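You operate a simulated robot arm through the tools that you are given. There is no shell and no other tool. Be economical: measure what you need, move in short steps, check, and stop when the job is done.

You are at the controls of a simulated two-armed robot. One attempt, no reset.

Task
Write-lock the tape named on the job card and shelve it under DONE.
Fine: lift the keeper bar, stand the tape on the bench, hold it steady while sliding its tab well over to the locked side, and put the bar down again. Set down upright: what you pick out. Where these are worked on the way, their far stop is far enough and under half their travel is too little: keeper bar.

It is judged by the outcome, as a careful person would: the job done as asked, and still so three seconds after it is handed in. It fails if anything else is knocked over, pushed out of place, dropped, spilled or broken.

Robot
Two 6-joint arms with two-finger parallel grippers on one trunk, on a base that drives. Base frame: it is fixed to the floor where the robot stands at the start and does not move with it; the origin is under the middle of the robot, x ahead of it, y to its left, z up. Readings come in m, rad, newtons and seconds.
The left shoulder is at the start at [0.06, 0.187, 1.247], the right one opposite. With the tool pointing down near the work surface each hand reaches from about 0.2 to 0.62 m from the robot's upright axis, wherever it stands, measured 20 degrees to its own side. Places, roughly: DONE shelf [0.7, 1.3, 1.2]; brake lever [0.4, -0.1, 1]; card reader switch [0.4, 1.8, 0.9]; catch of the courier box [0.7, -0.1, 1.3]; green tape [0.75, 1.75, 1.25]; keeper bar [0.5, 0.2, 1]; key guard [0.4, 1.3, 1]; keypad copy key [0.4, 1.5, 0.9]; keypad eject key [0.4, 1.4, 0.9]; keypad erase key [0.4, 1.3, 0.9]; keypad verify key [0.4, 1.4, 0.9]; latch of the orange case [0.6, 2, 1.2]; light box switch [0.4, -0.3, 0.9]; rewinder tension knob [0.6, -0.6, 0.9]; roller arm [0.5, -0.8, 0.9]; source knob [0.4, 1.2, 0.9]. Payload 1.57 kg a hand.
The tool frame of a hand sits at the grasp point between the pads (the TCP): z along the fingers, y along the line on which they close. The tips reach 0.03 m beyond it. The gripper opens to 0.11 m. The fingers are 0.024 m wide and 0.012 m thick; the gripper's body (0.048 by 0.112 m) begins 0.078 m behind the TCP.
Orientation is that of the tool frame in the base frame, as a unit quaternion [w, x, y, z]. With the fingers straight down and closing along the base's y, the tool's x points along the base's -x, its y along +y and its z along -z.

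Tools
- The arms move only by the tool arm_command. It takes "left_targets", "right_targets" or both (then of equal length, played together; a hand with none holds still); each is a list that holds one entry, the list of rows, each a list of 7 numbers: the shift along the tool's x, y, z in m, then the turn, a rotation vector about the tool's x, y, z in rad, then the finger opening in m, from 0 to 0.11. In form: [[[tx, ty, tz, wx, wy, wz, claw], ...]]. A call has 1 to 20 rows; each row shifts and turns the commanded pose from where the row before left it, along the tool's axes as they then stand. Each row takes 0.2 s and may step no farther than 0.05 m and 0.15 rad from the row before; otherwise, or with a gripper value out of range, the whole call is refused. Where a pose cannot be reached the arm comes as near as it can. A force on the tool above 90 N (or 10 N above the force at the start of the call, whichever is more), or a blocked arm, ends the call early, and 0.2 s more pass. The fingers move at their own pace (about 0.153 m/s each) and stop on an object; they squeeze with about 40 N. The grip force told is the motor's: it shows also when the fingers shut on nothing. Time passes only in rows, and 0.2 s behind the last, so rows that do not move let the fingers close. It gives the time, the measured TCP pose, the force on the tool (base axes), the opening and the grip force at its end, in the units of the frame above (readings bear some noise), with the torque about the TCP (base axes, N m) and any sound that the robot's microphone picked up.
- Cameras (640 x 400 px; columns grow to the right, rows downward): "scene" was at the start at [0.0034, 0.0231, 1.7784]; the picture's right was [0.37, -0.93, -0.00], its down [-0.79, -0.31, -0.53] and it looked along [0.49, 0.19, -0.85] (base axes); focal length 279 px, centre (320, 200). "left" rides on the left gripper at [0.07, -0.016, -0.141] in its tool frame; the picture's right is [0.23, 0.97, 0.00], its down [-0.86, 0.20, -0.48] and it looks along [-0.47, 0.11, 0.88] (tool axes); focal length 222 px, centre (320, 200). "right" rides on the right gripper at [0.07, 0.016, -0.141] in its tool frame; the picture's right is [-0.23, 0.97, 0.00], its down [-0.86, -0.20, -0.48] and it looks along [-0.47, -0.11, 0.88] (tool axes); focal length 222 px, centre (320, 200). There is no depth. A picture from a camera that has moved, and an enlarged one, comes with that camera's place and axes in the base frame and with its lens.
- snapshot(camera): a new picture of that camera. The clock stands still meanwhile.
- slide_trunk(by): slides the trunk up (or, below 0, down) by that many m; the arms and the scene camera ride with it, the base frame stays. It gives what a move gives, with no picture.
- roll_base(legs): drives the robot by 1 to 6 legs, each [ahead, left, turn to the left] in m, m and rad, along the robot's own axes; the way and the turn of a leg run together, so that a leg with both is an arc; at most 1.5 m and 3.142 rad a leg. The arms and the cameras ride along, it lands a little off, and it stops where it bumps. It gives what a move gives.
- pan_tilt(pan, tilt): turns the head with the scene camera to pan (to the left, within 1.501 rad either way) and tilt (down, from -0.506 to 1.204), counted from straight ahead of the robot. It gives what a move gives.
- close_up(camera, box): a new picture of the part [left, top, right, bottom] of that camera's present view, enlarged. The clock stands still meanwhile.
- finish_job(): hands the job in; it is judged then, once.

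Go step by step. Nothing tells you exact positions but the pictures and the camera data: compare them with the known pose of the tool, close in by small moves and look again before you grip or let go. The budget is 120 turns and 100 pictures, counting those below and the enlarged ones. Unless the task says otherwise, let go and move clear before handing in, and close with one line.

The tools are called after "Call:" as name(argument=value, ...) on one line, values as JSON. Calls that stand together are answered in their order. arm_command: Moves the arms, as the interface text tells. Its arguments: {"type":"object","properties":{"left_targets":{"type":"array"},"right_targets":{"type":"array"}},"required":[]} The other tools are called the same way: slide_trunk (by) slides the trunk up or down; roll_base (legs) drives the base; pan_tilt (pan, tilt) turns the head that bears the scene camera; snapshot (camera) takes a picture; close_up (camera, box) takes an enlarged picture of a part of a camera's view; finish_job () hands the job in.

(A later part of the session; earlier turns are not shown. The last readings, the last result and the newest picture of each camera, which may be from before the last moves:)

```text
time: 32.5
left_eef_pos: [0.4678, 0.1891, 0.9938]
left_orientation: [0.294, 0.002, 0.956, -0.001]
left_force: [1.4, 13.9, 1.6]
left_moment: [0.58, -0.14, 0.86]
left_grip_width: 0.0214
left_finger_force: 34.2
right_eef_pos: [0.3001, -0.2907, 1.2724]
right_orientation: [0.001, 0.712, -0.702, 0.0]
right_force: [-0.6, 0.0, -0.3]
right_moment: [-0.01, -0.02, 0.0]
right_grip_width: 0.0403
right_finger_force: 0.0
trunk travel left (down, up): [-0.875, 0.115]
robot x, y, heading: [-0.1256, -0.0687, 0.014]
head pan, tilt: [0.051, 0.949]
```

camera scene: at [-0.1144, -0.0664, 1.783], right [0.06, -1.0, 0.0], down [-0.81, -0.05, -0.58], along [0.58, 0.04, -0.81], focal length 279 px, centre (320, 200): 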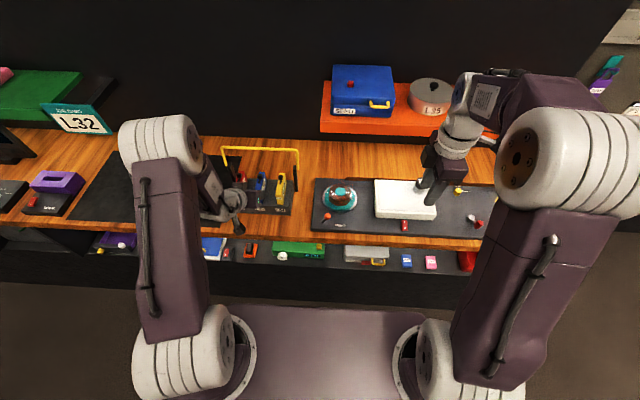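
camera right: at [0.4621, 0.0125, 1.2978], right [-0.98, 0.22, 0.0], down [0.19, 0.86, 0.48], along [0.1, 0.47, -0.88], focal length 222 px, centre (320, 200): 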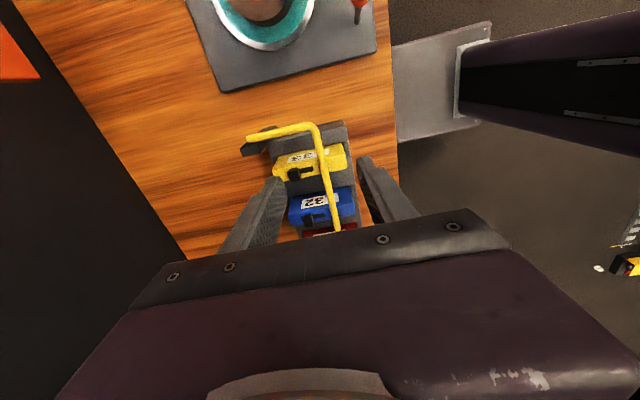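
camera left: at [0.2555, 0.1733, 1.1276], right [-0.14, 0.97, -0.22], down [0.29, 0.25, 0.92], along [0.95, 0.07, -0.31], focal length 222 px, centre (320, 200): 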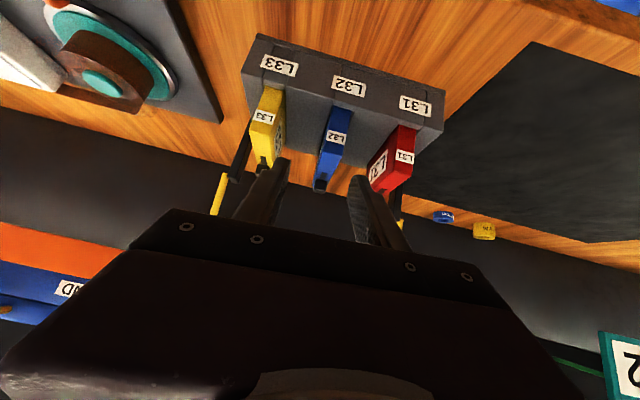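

The tape is gripped. I relieve the sideways force and lift it straight up.

Call:
arm_command(left_targets=[[[0, 0.004, 0, 0, 0, 0, 0.0], [-0.0112, 0, -0.0165, 0, 0, 0, 0.0], [-0.0112, 0, -0.0165, 0, 0, 0, 0.0], [-0.0112, 0, -0.0165, 0, 0, 0, 0.0], [-0.0112, 0, -0.0165, 0, 0, 0, 0.0], [-0.0112, 0, -0.0165, 0, 0, 0, 0.0], [-0.0112, 0, -0.0165, 0, 0, 0, 0.0]]])

Call:
snapshot(camera="left")

Call:
close_up(camera="scene", box=[190, 130, 318, 210])

```text
time: 34.0
left_eef_pos: [0.4665, 0.1868, 1.1169]
left_orientation: [0.295, 0.003, 0.956, 0.001]
left_force: [0.4, 0.2, -1.7]
left_moment: [-0.03, 0.06, -0.01]
left_grip_width: 0.0216
left_finger_force: 34.4
right_eef_pos: [0.3001, -0.2943, 1.2726]
right_orientation: [0.0, 0.711, -0.704, 0.0]
right_force: [-0.1, 0.1, -0.2]
right_moment: [0.03, -0.01, 0.0]
right_grip_width: 0.04
right_finger_force: 0.1
trunk travel left (down, up): [-0.875, 0.115]
robot x, y, heading: [-0.1268, -0.0674, 0.014]
head pan, tilt: [0.051, 0.949]
```

```text
67 pictures are left
camera left: at [0.3308, 0.1712, 1.1934], right [-0.18, 0.98, -0.12], down [0.44, 0.19, 0.88], along [0.88, 0.1, -0.46], focal length 222 px, centre (320, 200)
```

left: 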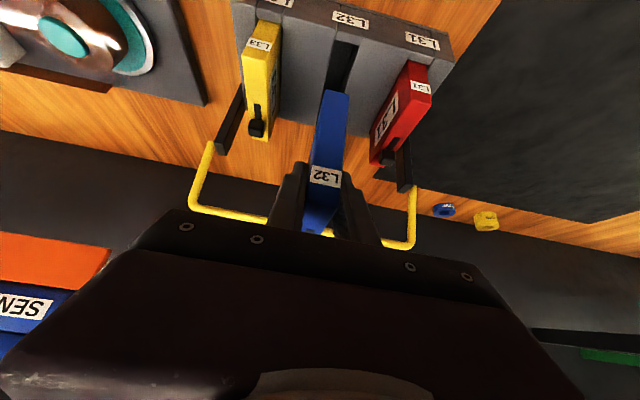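

```text
5.00 times, centred on (254, 170) of scene
camera zoom: at [-0.1145, -0.0668, 1.783], right [0.06, -1.0, 0.0], down [-0.81, -0.05, -0.58], along [0.58, 0.04, -0.81], focal length 1394 px, centre (650, 350)
```

zoom: 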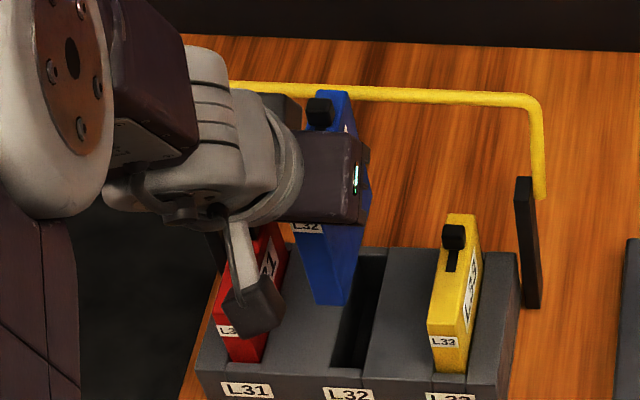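

The blue tape is out of the rack, with its bottom about 0.084 below the TCP. I raise it further and roll left to the dark mat (y 0.33–0.90), where I'll stand it within reach of both hands.

Call:
arm_command(left_targets=[[[-0.0169, 0, -0.0248, 0, 0, 0, 0.0], [-0.0169, 0, -0.0248, 0, 0, 0, 0.0], [0, 0, 0, 0, 0, 0, 0.0]]])

Call:
roll_base(legs=[[0, 0.45, 0], [0.08, 0, 0]])

Call:
snapshot(camera="scene")

```text
time: 34.9
left_eef_pos: [0.4689, 0.1884, 1.1756]
left_orientation: [0.293, 0.004, 0.956, 0.0]
left_force: [0.3, -0.5, -1.7]
left_moment: [0.02, 0.08, -0.01]
left_grip_width: 0.0211
left_finger_force: 34.5
right_eef_pos: [0.3013, -0.2935, 1.2719]
right_orientation: [0.001, 0.711, -0.703, 0.0]
right_force: [-0.1, -0.4, -0.5]
right_moment: [-0.02, 0.02, 0.0]
right_grip_width: 0.0399
right_finger_force: 0.0
trunk travel left (down, up): [-0.875, 0.115]
robot x, y, heading: [-0.1254, -0.0644, 0.012]
head pan, tilt: [0.051, 0.949]
```

```text
time: 38.2
left_eef_pos: [0.5359, 0.6379, 1.1793]
left_orientation: [0.298, 0.003, 0.955, 0.001]
left_force: [-0.8, -0.9, -2.0]
left_moment: [0.03, 0.06, -0.04]
left_grip_width: 0.0212
left_finger_force: 34.2
right_eef_pos: [0.3672, 0.1545, 1.2752]
right_orientation: [-0.002, 0.711, -0.703, 0.002]
right_force: [-0.5, 0.2, -0.1]
right_moment: [-0.03, -0.05, -0.01]
right_grip_width: 0.0401
right_finger_force: 0.0
trunk travel left (down, up): [-0.875, 0.115]
robot x, y, heading: [-0.0536, 0.3805, 0.015]
head pan, tilt: [0.051, 0.949]
```

```text
65 pictures are left
camera scene: at [-0.051, 0.3829, 1.7831], right [0.06, -1.0, 0.0], down [-0.81, -0.05, -0.59], along [0.59, 0.04, -0.81], focal length 279 px, centre (320, 200)
```

scene: 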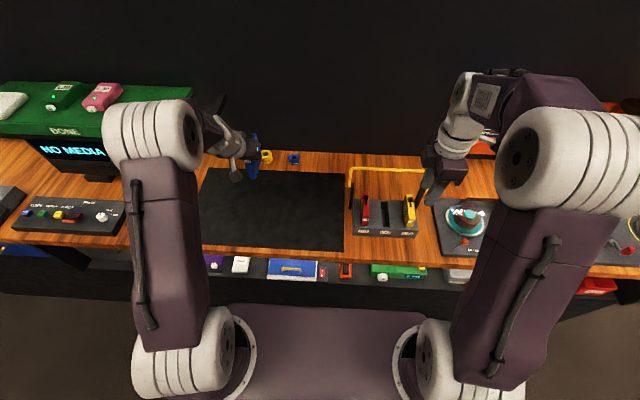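

Next I turn the hand inward about the vertical (fingers toward front-right), so that the right hand can reach the tab.

Call:
arm_command(left_targets=[[[0, 0, 0, 0.0656, 0, 0.0965, 0.0], [0, 0, 0, 0.0656, 0, 0.0965, 0.0], [0, 0, 0, 0.0656, 0, 0.0965, 0.0], [0, 0, 0, 0.0656, 0, 0.0965, 0.0], [0, 0, 0, 0.0656, 0, 0.0965, 0.0], [0, 0, 0, 0.0656, 0, 0.0965, 0.0]]])

```text
time: 39.6
left_eef_pos: [0.5423, 0.6383, 1.1743]
left_orientation: [0.275, 0.332, 0.896, -0.102]
left_force: [0.0, 0.0, -1.9]
left_moment: [0.0, 0.05, -0.01]
left_grip_width: 0.0213
left_finger_force: 34.1
right_eef_pos: [0.3751, 0.1583, 1.2724]
right_orientation: [0.0, 0.711, -0.703, 0.0]
right_force: [-0.2, 0.6, 0.7]
right_moment: [-0.02, 0.0, 0.01]
right_grip_width: 0.0398
right_finger_force: 0.0
trunk travel left (down, up): [-0.875, 0.115]
robot x, y, heading: [-0.0509, 0.3825, 0.014]
head pan, tilt: [0.051, 0.949]
```

The inward turn worked (about 41°). I bring the tape to TCP (0.40, 0.48, 1.105), above the mat and closer to both arms.

Call:
arm_command(left_targets=[[[0.0072, -0.0354, 0.0092, 0, 0, 0, 0.0], [0.0072, -0.0354, 0.0092, 0, 0, 0, 0.0], [0.0072, -0.0354, 0.0092, 0, 0, 0, 0.0], [0.0072, -0.0354, 0.0092, 0, 0, 0, 0.0], [0.0072, -0.0354, 0.0092, 0, 0, 0, 0.0], [0.0072, -0.0354, 0.0092, 0, 0, 0, 0.0]]])

Call:
snapshot(camera="scene")

Call:
snapshot(camera="right")

```text
time: 41.0
left_eef_pos: [0.3993, 0.4761, 1.1038]
left_orientation: [0.274, 0.333, 0.896, -0.1]
left_force: [0.1, -0.3, -1.7]
left_moment: [0.04, 0.06, -0.02]
left_grip_width: 0.0212
left_finger_force: 34.3
right_eef_pos: [0.3738, 0.1551, 1.2713]
right_orientation: [0.0, 0.711, -0.703, 0.0]
right_force: [0.3, 0.1, 0.2]
right_moment: [0.0, -0.02, -0.05]
right_grip_width: 0.04
right_finger_force: 0.1
trunk travel left (down, up): [-0.875, 0.115]
robot x, y, heading: [-0.0554, 0.3829, 0.012]
head pan, tilt: [0.051, 0.949]
```

```text
64 pictures are left
camera scene: at [-0.0404, 0.3825, 1.783], right [0.06, -1.0, 0.0], down [-0.81, -0.05, -0.58], along [0.58, 0.04, -0.81], focal length 279 px, centre (320, 200)
```

scene: 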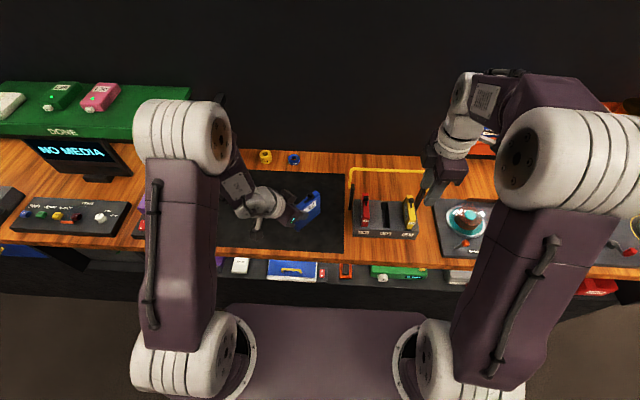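

```text
63 pictures are left
camera right: at [0.3587, 0.085, 1.415], right [-0.98, 0.22, 0.0], down [0.19, 0.86, 0.48], along [0.1, 0.47, -0.88], focal length 222 px, centre (320, 200)
```

right: 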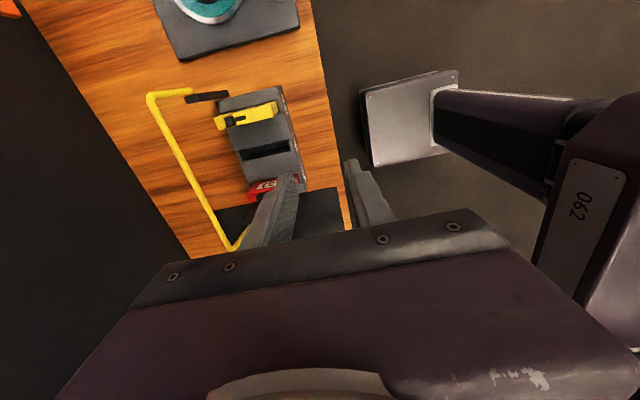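

I lower the tape to just above the mat.

Call:
arm_command(left_targets=[[[0.014, 0, 0.0206, 0, 0, 0, 0.0], [0.014, 0, 0.0206, 0, 0, 0, 0.0], [0.014, 0, 0.0206, 0, 0, 0, 0.0], [0.013, 0, 0.0195, 0, 0, 0, 0.0], [0, 0, 0, 0, 0, 0, 0.0]]])

Call:
close_up(camera="scene", box=[250, 170, 378, 250])

Call:
snapshot(camera="left")

```text
time: 42.2
left_eef_pos: [0.4257, 0.4816, 1.0206]
left_orientation: [0.273, 0.331, 0.897, -0.103]
left_force: [0.2, 0.0, -2.1]
left_moment: [0.03, 0.04, 0.01]
left_grip_width: 0.0216
left_finger_force: 34.0
left hand out of reach, approached as far as the arm can: row 2, 3, 4
right_eef_pos: [0.3745, 0.1565, 1.2722]
right_orientation: [0.0, 0.712, -0.702, 0.001]
right_force: [0.1, -0.1, 0.0]
right_moment: [0.04, 0.0, 0.01]
right_grip_width: 0.0401
right_finger_force: 0.1
trunk travel left (down, up): [-0.875, 0.115]
robot x, y, heading: [-0.0536, 0.3799, 0.013]
head pan, tilt: [0.051, 0.949]
```

```text
5.00 times, centred on (314, 210) of scene
camera zoom: at [-0.0405, 0.3836, 1.783], right [0.06, -1.0, 0.0], down [-0.81, -0.05, -0.58], along [0.58, 0.04, -0.81], focal length 1394 px, centre (350, 150)
```

zoom: 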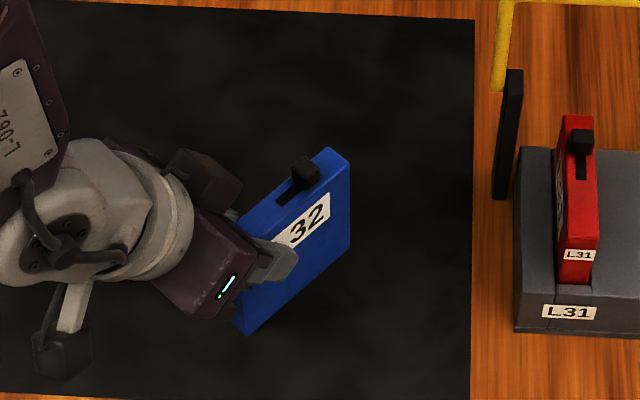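

```text
61 pictures are left
camera left: at [0.3127, 0.5565, 1.0984], right [0.49, 0.86, -0.13], down [0.47, -0.13, 0.87], along [0.74, -0.49, -0.47], focal length 222 px, centre (320, 200)
```

left: 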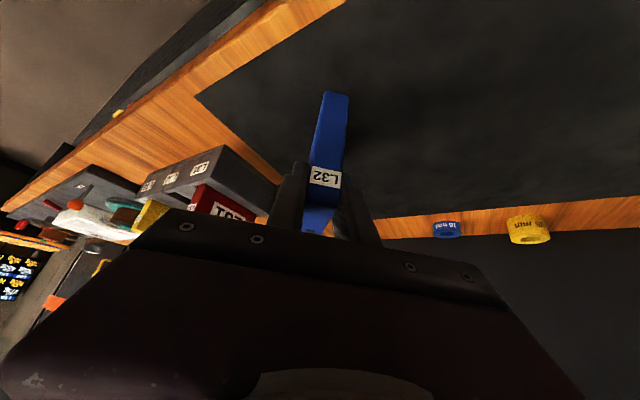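

The low pose is limited by the arm's nearness to the body, so I let the trunk carry the hand down instead.

Call:
slide_trunk(by=-0.02)

Call:
close_up(camera="scene", box=[270, 180, 350, 230])

```text
time: 42.9
left_eef_pos: [0.4252, 0.4804, 0.9997]
left_orientation: [0.272, 0.331, 0.897, -0.104]
left_force: [0.3, -0.3, -2.0]
left_moment: [0.05, 0.08, 0.02]
left_grip_width: 0.0216
left_finger_force: 34.3
right_eef_pos: [0.374, 0.1559, 1.2522]
right_orientation: [0.0, 0.711, -0.703, 0.0]
right_force: [-0.6, -0.1, 0.0]
right_moment: [0.03, 0.01, 0.04]
right_grip_width: 0.04
right_finger_force: 0.0
trunk travel left (down, up): [-0.855, 0.135]
robot x, y, heading: [-0.0521, 0.3833, 0.015]
head pan, tilt: [0.051, 0.949]
```

```text
8.00 times, centred on (310, 205) of scene
camera zoom: at [-0.0403, 0.3837, 1.763], right [0.06, -1.0, 0.0], down [-0.81, -0.05, -0.58], along [0.58, 0.04, -0.81], focal length 2231 px, centre (400, 160)
```

zoom: 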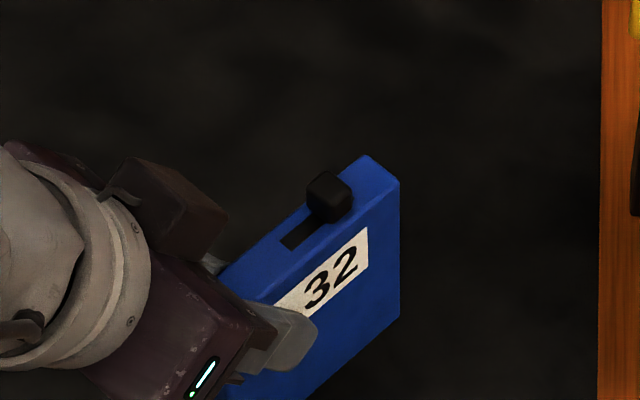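

It is a few millimetres above the mat. I lower in tiny steps until contact shows.

Call:
slide_trunk(by=-0.004)

Call:
slide_trunk(by=-0.003)

```text
time: 43.4
left_eef_pos: [0.4252, 0.4789, 0.9957]
left_orientation: [0.273, 0.331, 0.898, -0.103]
left_force: [-0.1, -0.5, -0.9]
left_moment: [0.04, 0.06, 0.0]
left_grip_width: 0.0213
left_finger_force: 34.1
right_eef_pos: [0.3748, 0.1557, 1.2484]
right_orientation: [0.0, 0.711, -0.703, 0.0]
right_force: [-0.7, 0.5, 0.0]
right_moment: [0.01, -0.01, -0.02]
right_grip_width: 0.0398
right_finger_force: 0.1
trunk travel left (down, up): [-0.851, 0.139]
robot x, y, heading: [-0.052, 0.3831, 0.013]
head pan, tilt: [0.051, 0.949]
```

```text
time: 44.0
left_eef_pos: [0.4256, 0.4807, 0.9926]
left_orientation: [0.272, 0.332, 0.898, -0.103]
left_force: [0.7, 0.0, -2.2]
left_moment: [0.03, 0.06, 0.02]
left_grip_width: 0.021
left_finger_force: 34.3
right_eef_pos: [0.374, 0.1564, 1.2448]
right_orientation: [-0.001, 0.711, -0.703, -0.001]
right_force: [1.0, 0.1, 0.4]
right_moment: [0.02, -0.02, -0.03]
right_grip_width: 0.0404
right_finger_force: 0.0
trunk travel left (down, up): [-0.848, 0.142]
robot x, y, heading: [-0.0524, 0.3824, 0.017]
head pan, tilt: [0.051, 0.949]
```

Call:
slide_trunk(by=-0.003)

Call:
slide_trunk(by=-0.002)

```text
time: 44.5
left_eef_pos: [0.4242, 0.48, 0.9895]
left_orientation: [0.273, 0.331, 0.898, -0.103]
left_force: [-0.2, -0.3, -1.6]
left_moment: [0.02, 0.06, 0.01]
left_grip_width: 0.0211
left_finger_force: 34.2
right_eef_pos: [0.3733, 0.1571, 1.2418]
right_orientation: [0.0, 0.712, -0.703, -0.001]
right_force: [0.2, 0.1, 0.8]
right_moment: [0.01, -0.02, 0.02]
right_grip_width: 0.0399
right_finger_force: 0.1
trunk travel left (down, up): [-0.845, 0.145]
robot x, y, heading: [-0.0538, 0.3823, 0.015]
head pan, tilt: [0.051, 0.949]
```

```text
time: 45.0
left_eef_pos: [0.4257, 0.4789, 0.9876]
left_orientation: [0.273, 0.331, 0.897, -0.104]
left_force: [-0.9, -0.2, -2.3]
left_moment: [0.01, 0.03, 0.0]
left_grip_width: 0.0211
left_finger_force: 33.8
right_eef_pos: [0.3758, 0.1566, 1.2404]
right_orientation: [0.0, 0.712, -0.702, 0.0]
right_force: [0.5, 0.2, 0.4]
right_moment: [0.03, 0.01, -0.02]
right_grip_width: 0.0398
right_finger_force: 0.0
trunk travel left (down, up): [-0.843, 0.147]
robot x, y, heading: [-0.0525, 0.3839, 0.008]
head pan, tilt: [0.051, 0.949]
```

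No contact yet, so I continue gently.

Call:
slide_trunk(by=-0.003)

Call:
slide_trunk(by=-0.003)

Call:
close_up(camera="scene", box=[270, 180, 350, 230])

Call:
snapshot(camera="left")

```text
time: 45.5
left_eef_pos: [0.4253, 0.4796, 0.987]
left_orientation: [0.276, 0.331, 0.897, -0.103]
left_force: [0.3, 3.2, 19.7]
left_moment: [0.6, 0.35, -0.05]
left_grip_width: 0.021
left_finger_force: 34.6
right_eef_pos: [0.3723, 0.1559, 1.238]
right_orientation: [-0.001, 0.712, -0.702, 0.001]
right_force: [-0.3, 0.0, -0.6]
right_moment: [0.02, 0.01, 0.01]
right_grip_width: 0.0397
right_finger_force: 0.1
trunk travel left (down, up): [-0.84, 0.15]
robot x, y, heading: [-0.052, 0.3795, 0.017]
head pan, tilt: [0.051, 0.949]
```

```text
time: 46.0
left_eef_pos: [0.4251, 0.4805, 0.9844]
left_orientation: [0.277, 0.331, 0.896, -0.103]
left_force: [2.1, 4.2, 30.2]
left_moment: [0.13, -0.41, 0.1]
left_grip_width: 0.0208
left_finger_force: 34.6
right_eef_pos: [0.3718, 0.1569, 1.2345]
right_orientation: [-0.001, 0.712, -0.703, 0.0]
right_force: [0.8, 0.4, -0.4]
right_moment: [-0.02, -0.01, 0.01]
right_grip_width: 0.0403
right_finger_force: 0.1
trunk travel left (down, up): [-0.837, 0.153]
robot x, y, heading: [-0.0529, 0.3793, 0.011]
head pan, tilt: [0.051, 0.949]
```

```text
8.00 times, centred on (310, 205) of scene
camera zoom: at [-0.0439, 0.3839, 1.7452], right [0.06, -1.0, 0.0], down [-0.81, -0.05, -0.58], along [0.58, 0.04, -0.81], focal length 2231 px, centre (400, 160)
```

zoom: 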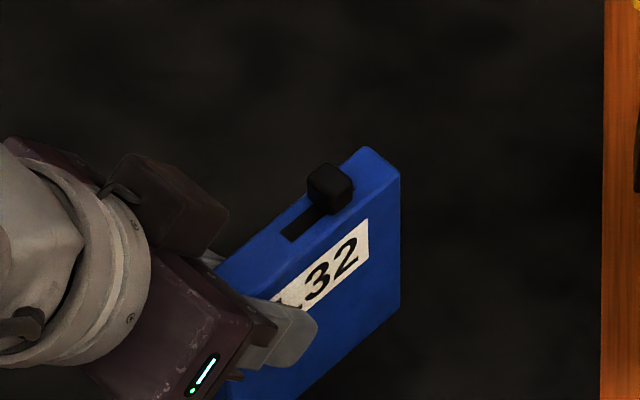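

```text
58 pictures are left
camera left: at [0.3115, 0.5566, 1.0619], right [0.49, 0.86, -0.13], down [0.46, -0.13, 0.88], along [0.74, -0.49, -0.46], focal length 222 px, centre (320, 200)
```

left: 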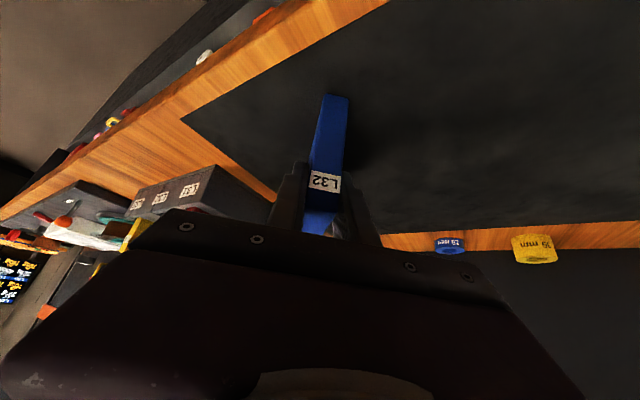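

The tape now stands on the mat, pressed with about 30 N and held by the left hand. Its tab is near (0.463, 0.447, 1.015), at the far end of a slot that runs toward the left hand. I align the right hand with the tape, tilted for reach and closed, and hover beyond the tab.

Call:
arm_command(right_targets=[[[0, 0, 0, 0, 0, -0.1433, 0.0], [0, 0, 0, 0, 0, -0.1433, 0.0], [0, 0, 0, 0, 0, -0.1433, 0.0], [0, 0, 0, 0, 0, -0.1433, 0.0], [0, 0, 0, 0, 0, -0.1433, 0.0], [0, 0, 0, 0, 0, -0.1433, 0.0], [0, 0, 0, 0.117, 0, 0, 0.0], [0, 0, 0, 0.117, 0, 0, 0.0], [0, 0, 0, 0.117, 0, 0, 0.0], [-0.0112, -0.0319, 0.0291, 0, 0, 0, 0.0], [-0.0112, -0.0319, 0.0291, 0, 0, 0, 0.0], [-0.0112, -0.0319, 0.0291, 0, 0, 0, 0.0], [-0.0112, -0.0319, 0.0291, 0, 0, 0, 0.0], [-0.0112, -0.0319, 0.0291, 0, 0, 0, 0.0], [-0.0112, -0.0319, 0.0291, 0, 0, 0, 0.0], [-0.0112, -0.0319, 0.0291, 0, 0, 0, 0.0]]])

Call:
close_up(camera="scene", box=[250, 150, 410, 250])

Call:
snapshot(camera="right")

```text
time: 49.4
left_eef_pos: [0.4236, 0.4795, 0.9823]
left_orientation: [0.273, 0.332, 0.897, -0.104]
left_force: [4.8, 0.9, 22.4]
left_moment: [0.16, -0.4, -0.06]
left_grip_width: 0.021
left_finger_force: 34.3
right_eef_pos: [0.4943, 0.4189, 1.12]
right_orientation: [-0.165, 0.925, -0.337, 0.06]
right_force: [0.1, -0.5, 0.0]
right_moment: [0.01, 0.0, 0.03]
right_grip_width: 0.0003
right_finger_force: 21.4
trunk travel left (down, up): [-0.837, 0.153]
robot x, y, heading: [-0.0515, 0.3836, 0.007]
head pan, tilt: [0.051, 0.949]
```

```text
4.00 times, centred on (330, 200) of scene
camera zoom: at [-0.0426, 0.3844, 1.7451], right [0.06, -1.0, 0.0], down [-0.81, -0.05, -0.58], along [0.58, 0.04, -0.81], focal length 1115 px, centre (280, 200)
```

zoom: 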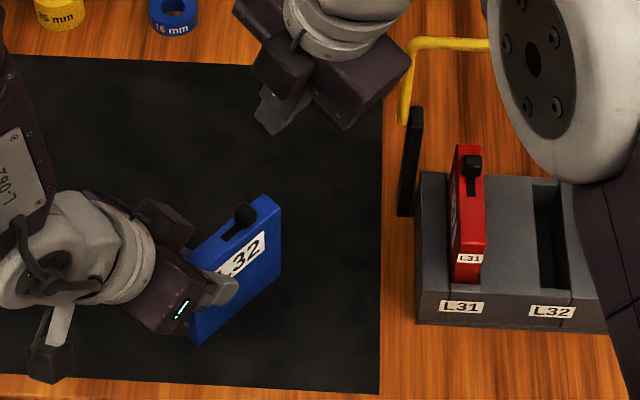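

```text
56 pictures are left
camera right: at [0.5046, 0.3245, 1.2484], right [-0.76, -0.55, -0.34], down [-0.64, 0.57, 0.52], along [-0.09, 0.61, -0.79], focal length 222 px, centre (320, 200)
```

right: 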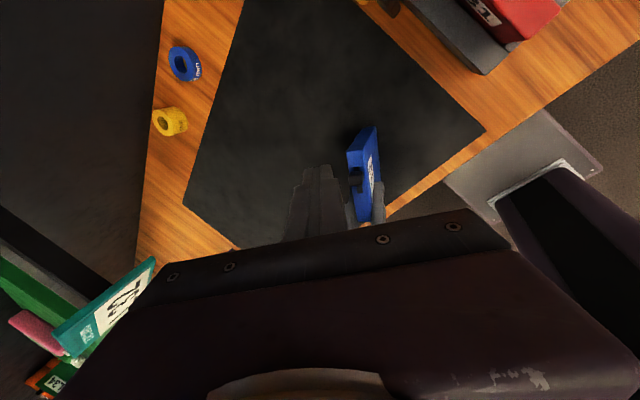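

Both cameras agree that the tab is at (0.464, 0.448). I lower the closed fingertips to just above the tape top, just beyond the tab.

Call:
arm_command(right_targets=[[[-0.0036, 0.0116, 0.0241, 0, 0, 0, 0.0], [-0.0036, 0.0116, 0.0241, 0, 0, 0, 0.0], [-0.0036, 0.0116, 0.0221, 0, 0, 0, 0.0], [0, 0, 0, 0, 0, 0, 0.0]]])

Call:
close_up(camera="scene", box=[270, 170, 366, 230])

Call:
close_up(camera="right", box=[260, 90, 420, 240])

```text
time: 50.4
left_eef_pos: [0.4246, 0.4805, 0.9826]
left_orientation: [0.274, 0.331, 0.897, -0.102]
left_force: [3.0, 0.4, 19.8]
left_moment: [0.07, -0.31, 0.05]
left_grip_width: 0.0212
left_finger_force: 34.7
right_eef_pos: [0.4782, 0.4195, 1.0422]
right_orientation: [-0.164, 0.925, -0.336, 0.061]
right_force: [-0.5, 0.0, 0.8]
right_moment: [0.02, 0.0, 0.02]
right_grip_width: 0.0001
right_finger_force: 21.6
trunk travel left (down, up): [-0.837, 0.153]
robot x, y, heading: [-0.0554, 0.3824, 0.011]
head pan, tilt: [0.051, 0.949]
```

```text
6.67 times, centred on (318, 200) of scene
camera zoom: at [-0.0429, 0.3835, 1.745], right [0.06, -1.0, 0.0], down [-0.81, -0.05, -0.58], along [0.58, 0.04, -0.81], focal length 1859 px, centre (333, 200)
```

zoom: 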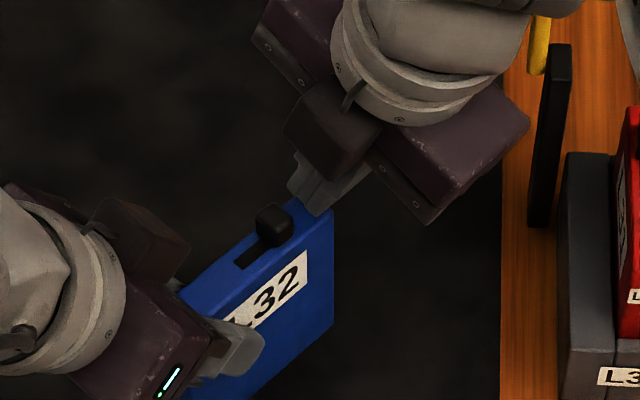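

```text
2.67 times, centred on (340, 165) of right
camera zoom: at [0.4908, 0.3262, 1.1704], right [-0.76, -0.55, -0.34], down [-0.64, 0.57, 0.52], along [-0.1, 0.61, -0.79], focal length 592 px, centre (267, 293)
```

zoom: 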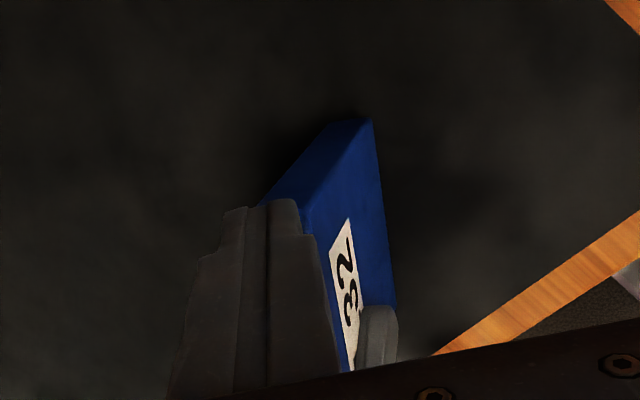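

The fingertips sit over the tape's far end, lined up with the tab. I push toward the left hand in small steps.

Call:
arm_command(right_targets=[[[-0.006, 0, 0, 0, 0, 0, 0.0], [-0.006, 0, 0, 0, 0, 0, 0.0], [-0.006, 0, 0, 0, 0, 0, 0.0]]])

Call:
close_up(camera="scene", box=[270, 170, 366, 230])

```text
time: 51.2
left_eef_pos: [0.4238, 0.4793, 0.9825]
left_orientation: [0.274, 0.332, 0.897, -0.104]
left_force: [2.0, 1.1, 18.7]
left_moment: [0.19, -0.18, 0.09]
left_grip_width: 0.021
left_finger_force: 34.1
right_eef_pos: [0.4655, 0.4315, 1.0426]
right_orientation: [-0.165, 0.925, -0.337, 0.061]
right_force: [0.7, -0.3, 0.9]
right_moment: [0.0, -0.01, 0.0]
right_grip_width: 0.0
right_finger_force: 21.6
trunk travel left (down, up): [-0.837, 0.153]
robot x, y, heading: [-0.0502, 0.383, 0.015]
head pan, tilt: [0.051, 0.949]
```

```text
6.67 times, centred on (318, 200) of scene
camera zoom: at [-0.0429, 0.3836, 1.7451], right [0.06, -1.0, 0.0], down [-0.81, -0.05, -0.58], along [0.58, 0.04, -0.81], focal length 1859 px, centre (333, 200)
```

zoom: 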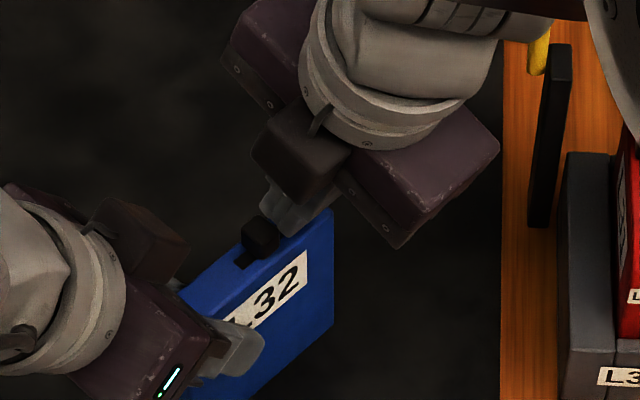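

The tab is sliding easily. I continue until the slot's end resists.

Call:
arm_command(right_targets=[[[-0.005, 0, 0, 0, 0, 0, 0.0], [-0.005, 0, 0, 0, 0, 0, 0.0]]])

Call:
arm_command(right_targets=[[[-0.004, 0, 0, 0, 0, 0, 0.0], [0, 0, 0, 0, 0, 0, 0.0]]])

Call:
close_up(camera="scene", box=[270, 170, 366, 230])

```text
time: 51.8
left_eef_pos: [0.4247, 0.4807, 0.9823]
left_orientation: [0.274, 0.331, 0.897, -0.103]
left_force: [-4.1, 7.6, 21.4]
left_moment: [-0.36, -0.64, 0.0]
left_grip_width: 0.021
left_finger_force: 34.9
right_eef_pos: [0.458, 0.439, 1.0424]
right_orientation: [-0.164, 0.925, -0.337, 0.061]
right_force: [7.1, -6.6, -3.8]
right_moment: [-0.2, -0.2, -0.11]
right_grip_width: 0.0005
right_finger_force: 21.2
trunk travel left (down, up): [-0.837, 0.153]
robot x, y, heading: [-0.0519, 0.3831, 0.011]
head pan, tilt: [0.051, 0.949]
```

```text
time: 52.4
left_eef_pos: [0.4234, 0.48, 0.9819]
left_orientation: [0.273, 0.331, 0.897, -0.103]
left_force: [-9.6, 13.4, 20.2]
left_moment: [-0.24, -0.55, 0.03]
left_grip_width: 0.0214
left_finger_force: 34.6
right_eef_pos: [0.4561, 0.4416, 1.0432]
right_orientation: [-0.166, 0.925, -0.337, 0.061]
right_force: [13.3, -11.9, -1.2]
right_moment: [-0.23, -0.41, -0.17]
right_grip_width: 0.0
right_finger_force: 21.4
trunk travel left (down, up): [-0.837, 0.153]
robot x, y, heading: [-0.0537, 0.3843, 0.017]
head pan, tilt: [0.051, 0.949]
```

```text
6.67 times, centred on (318, 200) of scene
camera zoom: at [-0.0424, 0.3832, 1.7451], right [0.06, -1.0, 0.0], down [-0.81, -0.05, -0.58], along [0.58, 0.04, -0.81], focal length 1859 px, centre (333, 200)
```

zoom: 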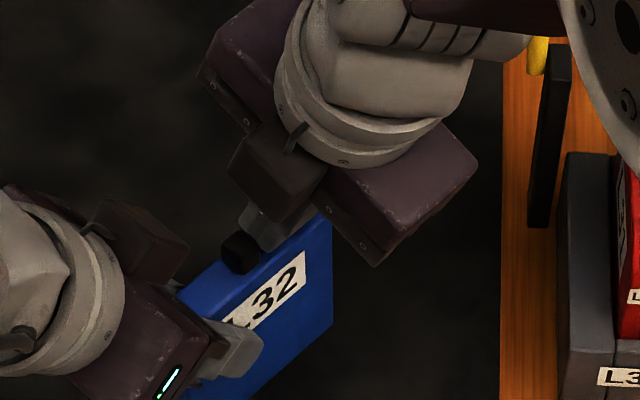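

Force has risen to about 18 N after roughly 22 mm of travel, so the tab is at the end of its slot. I withdraw the right hand and check.

Call:
arm_command(right_targets=[[[0.01, 0, 0, 0, 0, 0, 0.0], [0.005, -0.012, -0.033, 0, 0, 0, 0.0], [0.005, 0.0, -0.04, 0, 0, 0, 0.0], [0.005, 0.03, -0.03, 0, 0, 0, 0.0], [0.005, 0.04, -0.02, 0, 0, 0, 0.0], [0.0, 0.04, -0.02, 0, 0, 0, 0.0]]])

Call:
close_up(camera="scene", box=[270, 180, 350, 230])

Call:
close_up(camera="right", box=[200, 60, 440, 240])

```text
time: 53.8
left_eef_pos: [0.4248, 0.4792, 0.9818]
left_orientation: [0.273, 0.332, 0.897, -0.104]
left_force: [-4.0, 0.7, 6.3]
left_moment: [0.23, 0.48, 0.11]
left_grip_width: 0.0213
left_finger_force: 34.8
right_eef_pos: [0.3879, 0.3139, 1.142]
right_orientation: [-0.165, 0.925, -0.337, 0.06]
right_force: [0.1, 0.0, -0.5]
right_moment: [0.0, -0.01, -0.01]
right_grip_width: 0.0002
right_finger_force: 21.7
trunk travel left (down, up): [-0.837, 0.153]
robot x, y, heading: [-0.0519, 0.3804, 0.01]
head pan, tilt: [0.051, 0.949]
```

```text
8.00 times, centred on (310, 205) of scene
camera zoom: at [-0.042, 0.3824, 1.7449], right [0.06, -1.0, 0.0], down [-0.81, -0.05, -0.58], along [0.58, 0.04, -0.81], focal length 2231 px, centre (400, 160)
```

zoom: 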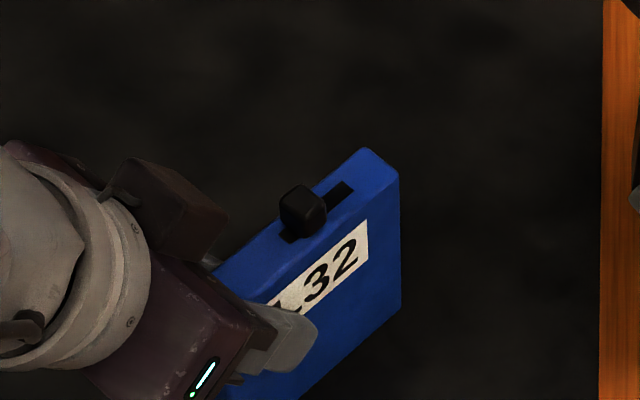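

```text
2.22 times, centred on (320, 150) of right
camera zoom: at [0.4001, 0.2199, 1.2714], right [-0.76, -0.55, -0.34], down [-0.64, 0.57, 0.52], along [-0.1, 0.61, -0.79], focal length 494 px, centre (320, 311)
```

zoom: 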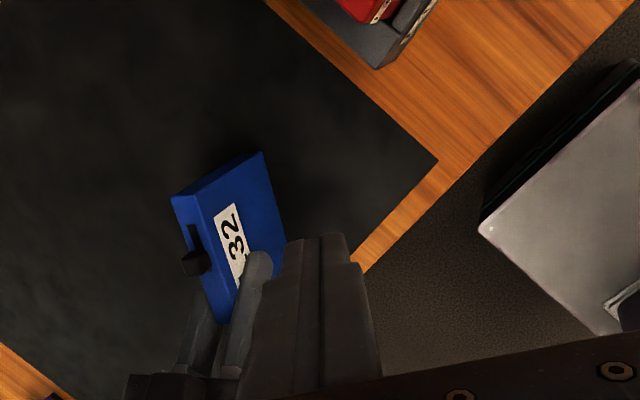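

The tab has clearly moved to the other end. I look closer to see whether any travel remains.

Call:
close_up(camera="scene", box=[300, 195, 324, 213])

Call:
close_up(camera="right", box=[250, 120, 310, 165])

```text
16.00 times, centred on (312, 204) of scene
camera zoom: at [-0.042, 0.3824, 1.7449], right [0.06, -1.0, 0.0], down [-0.81, -0.05, -0.58], along [0.58, 0.04, -0.81], focal length 4461 px, centre (448, 136)
```

zoom: 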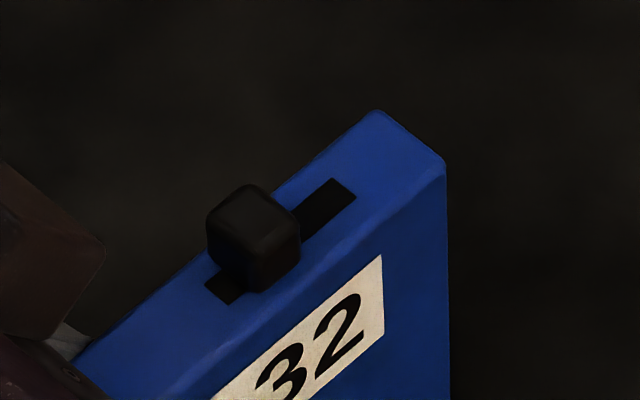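

```text
8.89 times, centred on (280, 142) of right
camera zoom: at [0.4001, 0.2199, 1.2714], right [-0.76, -0.55, -0.34], down [-0.64, 0.57, 0.52], along [-0.1, 0.61, -0.79], focal length 1974 px, centre (676, 711)
```

zoom: 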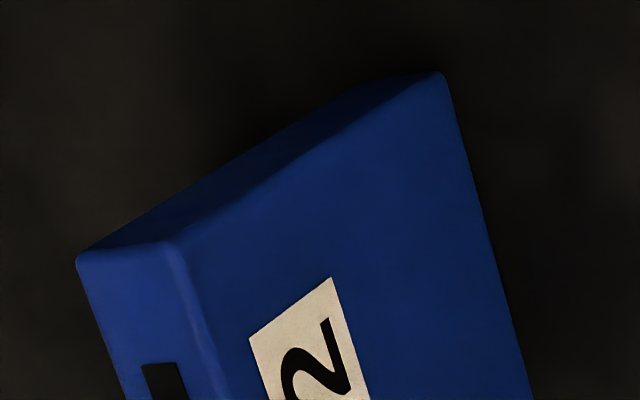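

The tab has moved about 13 mm, but a few millimetres of slot are left, as it seems to have slipped back when I withdrew. I go back and push it fully home, then lift off more carefully.

Call:
arm_command(right_targets=[[[0, -0.04, 0.02, 0, 0, 0, 0.0], [-0.003, -0.04, 0.02, 0, 0, 0, 0.0], [-0.003, -0.03, 0.03, 0, 0, 0, 0.0], [-0.004, 0.0, 0.04, 0, 0, 0, 0.0], [0, 0.012, 0.033, 0, 0, 0, 0.0], [0, 0, 0, 0, 0, 0, 0.0]]])

Call:
close_up(camera="scene", box=[290, 180, 338, 210])

```text
time: 55.2
left_eef_pos: [0.4248, 0.4793, 0.9832]
left_orientation: [0.273, 0.331, 0.897, -0.104]
left_force: [-0.9, -1.2, 0.7]
left_moment: [0.04, 0.11, 0.01]
left_grip_width: 0.021
left_finger_force: 33.9
right_eef_pos: [0.4729, 0.4262, 1.039]
right_orientation: [-0.164, 0.925, -0.338, 0.06]
right_force: [-0.7, -0.9, -0.1]
right_moment: [-0.02, -0.01, -0.02]
right_grip_width: 0.0
right_finger_force: 21.6
trunk travel left (down, up): [-0.837, 0.153]
robot x, y, heading: [-0.0525, 0.3818, 0.012]
head pan, tilt: [0.051, 0.949]
```

```text
13.33 times, centred on (314, 195) of scene
camera zoom: at [-0.041, 0.3837, 1.745], right [0.06, -1.0, 0.0], down [-0.81, -0.05, -0.58], along [0.58, 0.04, -0.81], focal length 3718 px, centre (400, 267)
```

zoom: 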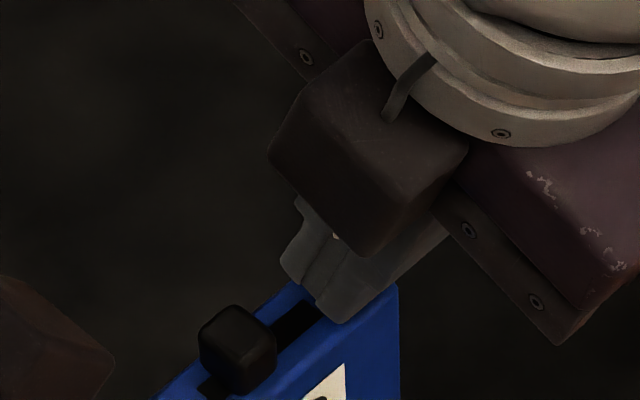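

Aligned again. I push steadily until the force rises well.

Call:
arm_command(right_targets=[[[-0.005, 0, 0, 0, 0, 0, 0.0], [-0.005, 0, 0, 0, 0, 0, 0.0], [-0.005, 0, 0, 0, 0, 0, 0.0], [-0.005, 0, 0, 0, 0, 0, 0.0], [-0.004, 0, 0, 0, 0, 0, 0.0], [0, 0, 0, 0, 0, 0, 0.0]]])

Call:
close_up(camera="scene", box=[290, 185, 338, 215])

```text
time: 56.6
left_eef_pos: [0.4242, 0.4811, 0.9825]
left_orientation: [0.272, 0.331, 0.898, -0.103]
left_force: [-11.9, 16.8, 10.0]
left_moment: [-0.49, -0.63, 0.05]
left_grip_width: 0.021
left_finger_force: 34.2
right_eef_pos: [0.4539, 0.4432, 1.0422]
right_orientation: [-0.165, 0.925, -0.337, 0.062]
right_force: [15.9, -17.4, 0.3]
right_moment: [-0.32, -0.46, -0.21]
right_grip_width: 0.0
right_finger_force: 21.8
trunk travel left (down, up): [-0.837, 0.153]
robot x, y, heading: [-0.055, 0.382, 0.013]
head pan, tilt: [0.051, 0.949]
```

```text
13.33 times, centred on (314, 200) of scene
camera zoom: at [-0.0411, 0.3833, 1.7451], right [0.06, -1.0, 0.0], down [-0.81, -0.05, -0.58], along [0.58, 0.04, -0.81], focal length 3718 px, centre (400, 200)
```

zoom: 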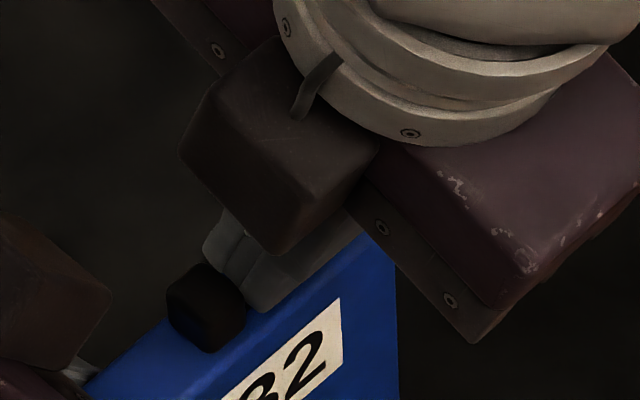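

Now the slot is fully covered at the near end, with about 23 N. I back off just 6 mm and check whether the tab stays.

Call:
arm_command(right_targets=[[[0.004, 0, 0, 0, 0, 0, 0.0], [0.004, 0, 0, 0, 0, 0, 0.0], [0.004, 0, 0, 0, 0, 0, 0.0]]])

Call:
close_up(camera="scene", box=[290, 185, 338, 215])

```text
time: 57.4
left_eef_pos: [0.4251, 0.48, 0.9812]
left_orientation: [0.274, 0.332, 0.897, -0.104]
left_force: [-0.9, -0.9, -2.5]
left_moment: [0.03, 0.04, 0.03]
left_grip_width: 0.0214
left_finger_force: 34.5
right_eef_pos: [0.4605, 0.4368, 1.0413]
right_orientation: [-0.164, 0.925, -0.337, 0.058]
right_force: [1.6, -1.7, 0.9]
right_moment: [-0.02, -0.03, -0.04]
right_grip_width: 0.0
right_finger_force: 21.8
trunk travel left (down, up): [-0.837, 0.153]
robot x, y, heading: [-0.0513, 0.3814, 0.009]
head pan, tilt: [0.051, 0.949]
```

```text
13.33 times, centred on (314, 200) of scene
camera zoom: at [-0.0418, 0.3849, 1.7449], right [0.06, -1.0, 0.0], down [-0.81, -0.05, -0.58], along [0.58, 0.04, -0.81], focal length 3718 px, centre (400, 200)
```

zoom: 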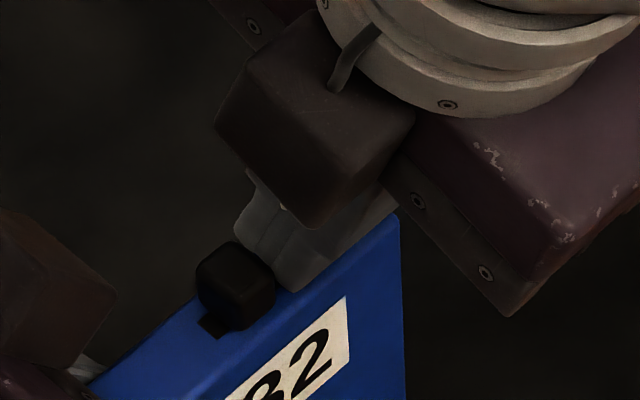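

The tab rests at the same spot each time and only gives under force, so that is its end stop: it is locked. I withdraw the right hand clear and raise the trunk to lift the held tape.

Call:
arm_command(right_targets=[[[0.012, 0, 0, 0, 0, 0, 0.0], [0.006, -0.01, -0.03, 0, 0, 0, 0.0], [0.0, 0.0, -0.045, 0, 0, 0, 0.0], [0.0, 0.03, -0.035, 0, 0, 0, 0.0], [0.0, 0.04, -0.03, 0, 0, 0, 0.0], [0.0, 0.04, -0.03, 0, 0, 0, 0.0], [0.0, 0.03, -0.03, -0.117, 0, 0, 0.0], [0.0, 0.03, -0.03, -0.117, 0, 0, 0.0], [0.0, 0.0, 0.0, -0.117, 0, 0, 0.0]]])

Call:
slide_trunk(by=0.12)

Call:
pan_tilt(pan=0.6, tilt=0.75)

Call:
snapshot(camera="scene")

```text
time: 59.4
left_eef_pos: [0.4252, 0.4812, 0.9827]
left_orientation: [0.273, 0.331, 0.897, -0.103]
left_force: [0.5, 1.1, -2.1]
left_moment: [0.05, 0.09, -0.05]
left_grip_width: 0.021
left_finger_force: 34.5
right_eef_pos: [0.329, 0.2511, 1.2075]
right_orientation: [0.001, 0.94, -0.342, -0.001]
right_force: [0.0, 0.4, 0.8]
right_moment: [-0.01, -0.01, 0.01]
right_grip_width: 0.0
right_finger_force: 20.9
trunk travel left (down, up): [-0.837, 0.153]
robot x, y, heading: [-0.0545, 0.3816, 0.013]
head pan, tilt: [0.051, 0.949]
```

```text
time: 60.9
left_eef_pos: [0.4246, 0.4803, 1.1023]
left_orientation: [0.273, 0.331, 0.897, -0.103]
left_force: [0.2, 0.1, -2.3]
left_moment: [0.03, 0.01, -0.06]
left_grip_width: 0.0214
left_finger_force: 34.7
right_eef_pos: [0.3294, 0.252, 1.3283]
right_orientation: [0.0, 0.939, -0.343, 0.0]
right_force: [-0.4, 0.6, -0.1]
right_moment: [-0.01, -0.01, -0.02]
right_grip_width: 0.0
right_finger_force: 21.0
trunk travel left (down, up): [-0.957, 0.033]
robot x, y, heading: [-0.0523, 0.3844, 0.011]
head pan, tilt: [0.051, 0.949]
```

```text
time: 61.9
left_eef_pos: [0.4252, 0.4798, 1.1021]
left_orientation: [0.272, 0.332, 0.897, -0.104]
left_force: [-0.2, 0.0, -2.3]
left_moment: [0.06, 0.05, 0.03]
left_grip_width: 0.0211
left_finger_force: 34.4
right_eef_pos: [0.3303, 0.2513, 1.3282]
right_orientation: [0.0, 0.939, -0.343, 0.0]
right_force: [0.2, 0.4, 0.0]
right_moment: [-0.01, -0.04, -0.03]
right_grip_width: 0.0
right_finger_force: 20.8
trunk travel left (down, up): [-0.957, 0.033]
robot x, y, heading: [-0.0531, 0.3846, 0.009]
head pan, tilt: [0.6, 0.75]
```

```text
44 pictures are left
camera scene: at [-0.0451, 0.4269, 1.8805], right [0.57, -0.82, 0.0], down [-0.56, -0.39, -0.73], along [0.6, 0.42, -0.68], focal length 279 px, centre (320, 200)
```

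scene: 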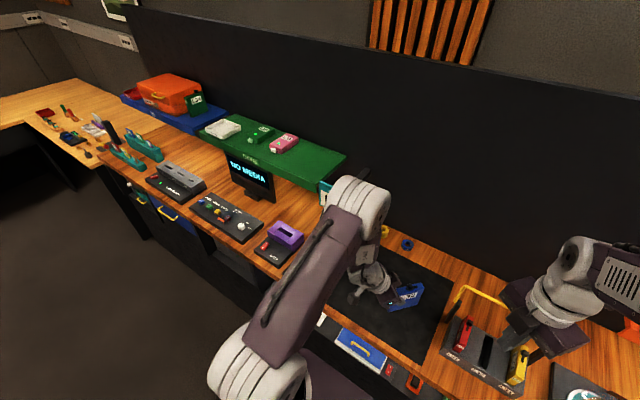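

The tape is lifted cleanly. I undo the inward turn and raise it, before backing away and rolling toward the DONE shelf.

Call:
arm_command(left_targets=[[[-0.0072, 0.0354, -0.0092, 0, 0, 0, 0.0], [-0.0072, 0.0354, -0.0092, 0, 0, 0, 0.0], [-0.0072, 0.0354, -0.0092, 0, 0, 0, 0.0], [-0.0072, 0.0354, -0.0092, 0, 0, 0, 0.0], [-0.0072, 0.0354, -0.0092, 0, 0, 0, 0.0], [0, 0, 0, -0.0656, 0, -0.0965, 0.0], [0, 0, 0, -0.0656, 0, -0.0965, 0.0], [0, 0, 0, -0.0656, 0, -0.0965, 0.0], [0, 0, 0, -0.0656, 0, -0.0965, 0.0], [0, 0, 0, -0.0656, 0, -0.0965, 0.0], [0, 0, 0, -0.0656, 0, -0.0965, 0.0], [-0.0169, 0, -0.0248, 0, 0, 0, 0.0], [-0.0169, 0, -0.0248, 0, 0, 0, 0.0], [-0.0169, 0, -0.0248, 0, 0, 0, 0.0], [-0.0169, 0, -0.0248, 0, 0, 0, 0.0]]])

Call:
roll_base(legs=[[-0.16, 0, 0], [0, 0.45, 0]])

Call:
pan_tilt(pan=0.25, tilt=0.6)

Call:
snapshot(camera="scene")

```text
time: 65.1
left_eef_pos: [0.5422, 0.6129, 1.28]
left_orientation: [0.291, 0.003, 0.957, -0.001]
left_force: [0.2, -0.2, -0.8]
left_moment: [-0.02, 0.05, -0.01]
left_grip_width: 0.0213
left_finger_force: 35.2
right_eef_pos: [0.3303, 0.2519, 1.328]
right_orientation: [0.0, 0.94, -0.342, 0.001]
right_force: [-0.6, -0.7, 0.2]
right_moment: [0.02, -0.02, 0.02]
right_grip_width: 0.0
right_finger_force: 21.4
trunk travel left (down, up): [-0.957, 0.033]
robot x, y, heading: [-0.0503, 0.3851, 0.011]
head pan, tilt: [0.6, 0.75]
```

```text
time: 68.8
left_eef_pos: [0.3804, 1.0623, 1.2787]
left_orientation: [0.29, 0.004, 0.957, 0.0]
left_force: [0.1, 0.6, -1.7]
left_moment: [-0.02, 0.03, 0.01]
left_grip_width: 0.0212
left_finger_force: 34.4
right_eef_pos: [0.1672, 0.7022, 1.3277]
right_orientation: [-0.001, 0.94, -0.342, 0.0]
right_force: [0.0, -0.2, 1.0]
right_moment: [0.01, -0.02, -0.01]
right_grip_width: 0.0001
right_finger_force: 20.8
trunk travel left (down, up): [-0.957, 0.033]
robot x, y, heading: [-0.2134, 0.8368, 0.008]
head pan, tilt: [0.6, 0.75]
```

```text
time: 69.7
left_eef_pos: [0.3805, 1.0642, 1.2786]
left_orientation: [0.291, 0.004, 0.957, -0.002]
left_force: [0.0, 0.2, -2.5]
left_moment: [-0.02, 0.06, 0.0]
left_grip_width: 0.021
left_finger_force: 34.5
right_eef_pos: [0.167, 0.7047, 1.3284]
right_orientation: [0.001, 0.94, -0.342, -0.001]
right_force: [-0.2, 0.2, -0.1]
right_moment: [0.01, 0.0, 0.01]
right_grip_width: 0.0
right_finger_force: 21.2
trunk travel left (down, up): [-0.957, 0.033]
robot x, y, heading: [-0.2153, 0.8338, 0.016]
head pan, tilt: [0.25, 0.6]
```

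```text
43 pictures are left
camera scene: at [-0.1907, 0.8552, 1.8934], right [0.26, -0.97, 0.0], down [-0.55, -0.15, -0.82], along [0.8, 0.21, -0.57], focal length 279 px, centre (320, 200)
```

scene: 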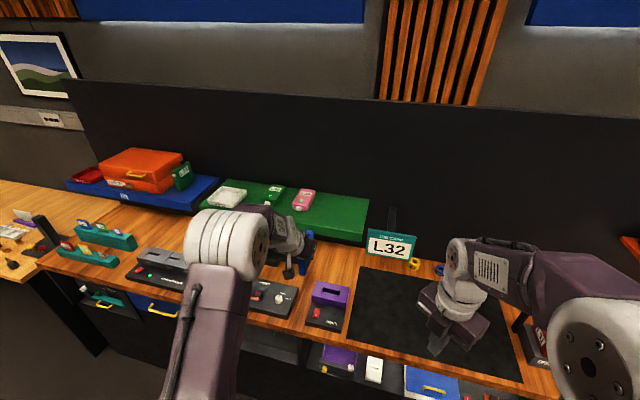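

I enlarge the DONE shelf to locate its edge, height and free space.

Call:
close_up(camera="scene", box=[180, 160, 420, 310])

Call:
snapshot(camera="left")

```text
2.67 times, centred on (300, 235) of scene
camera zoom: at [-0.1907, 0.8552, 1.8934], right [0.26, -0.97, 0.0], down [-0.55, -0.15, -0.82], along [0.8, 0.21, -0.57], focal length 744 px, centre (373, 107)
```

zoom: 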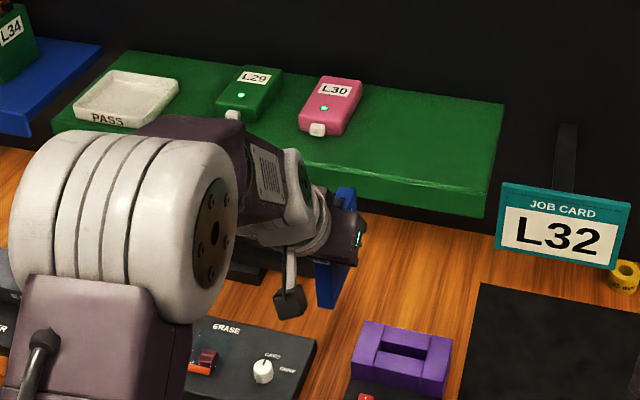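

```text
41 pictures are left
camera left: at [0.2454, 1.0497, 1.3571], right [-0.18, 0.98, -0.13], down [0.45, 0.2, 0.87], along [0.88, 0.1, -0.47], focal length 222 px, centre (320, 200)
```

left: 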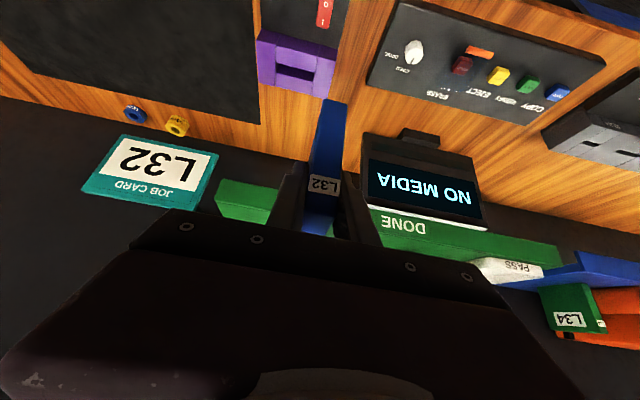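

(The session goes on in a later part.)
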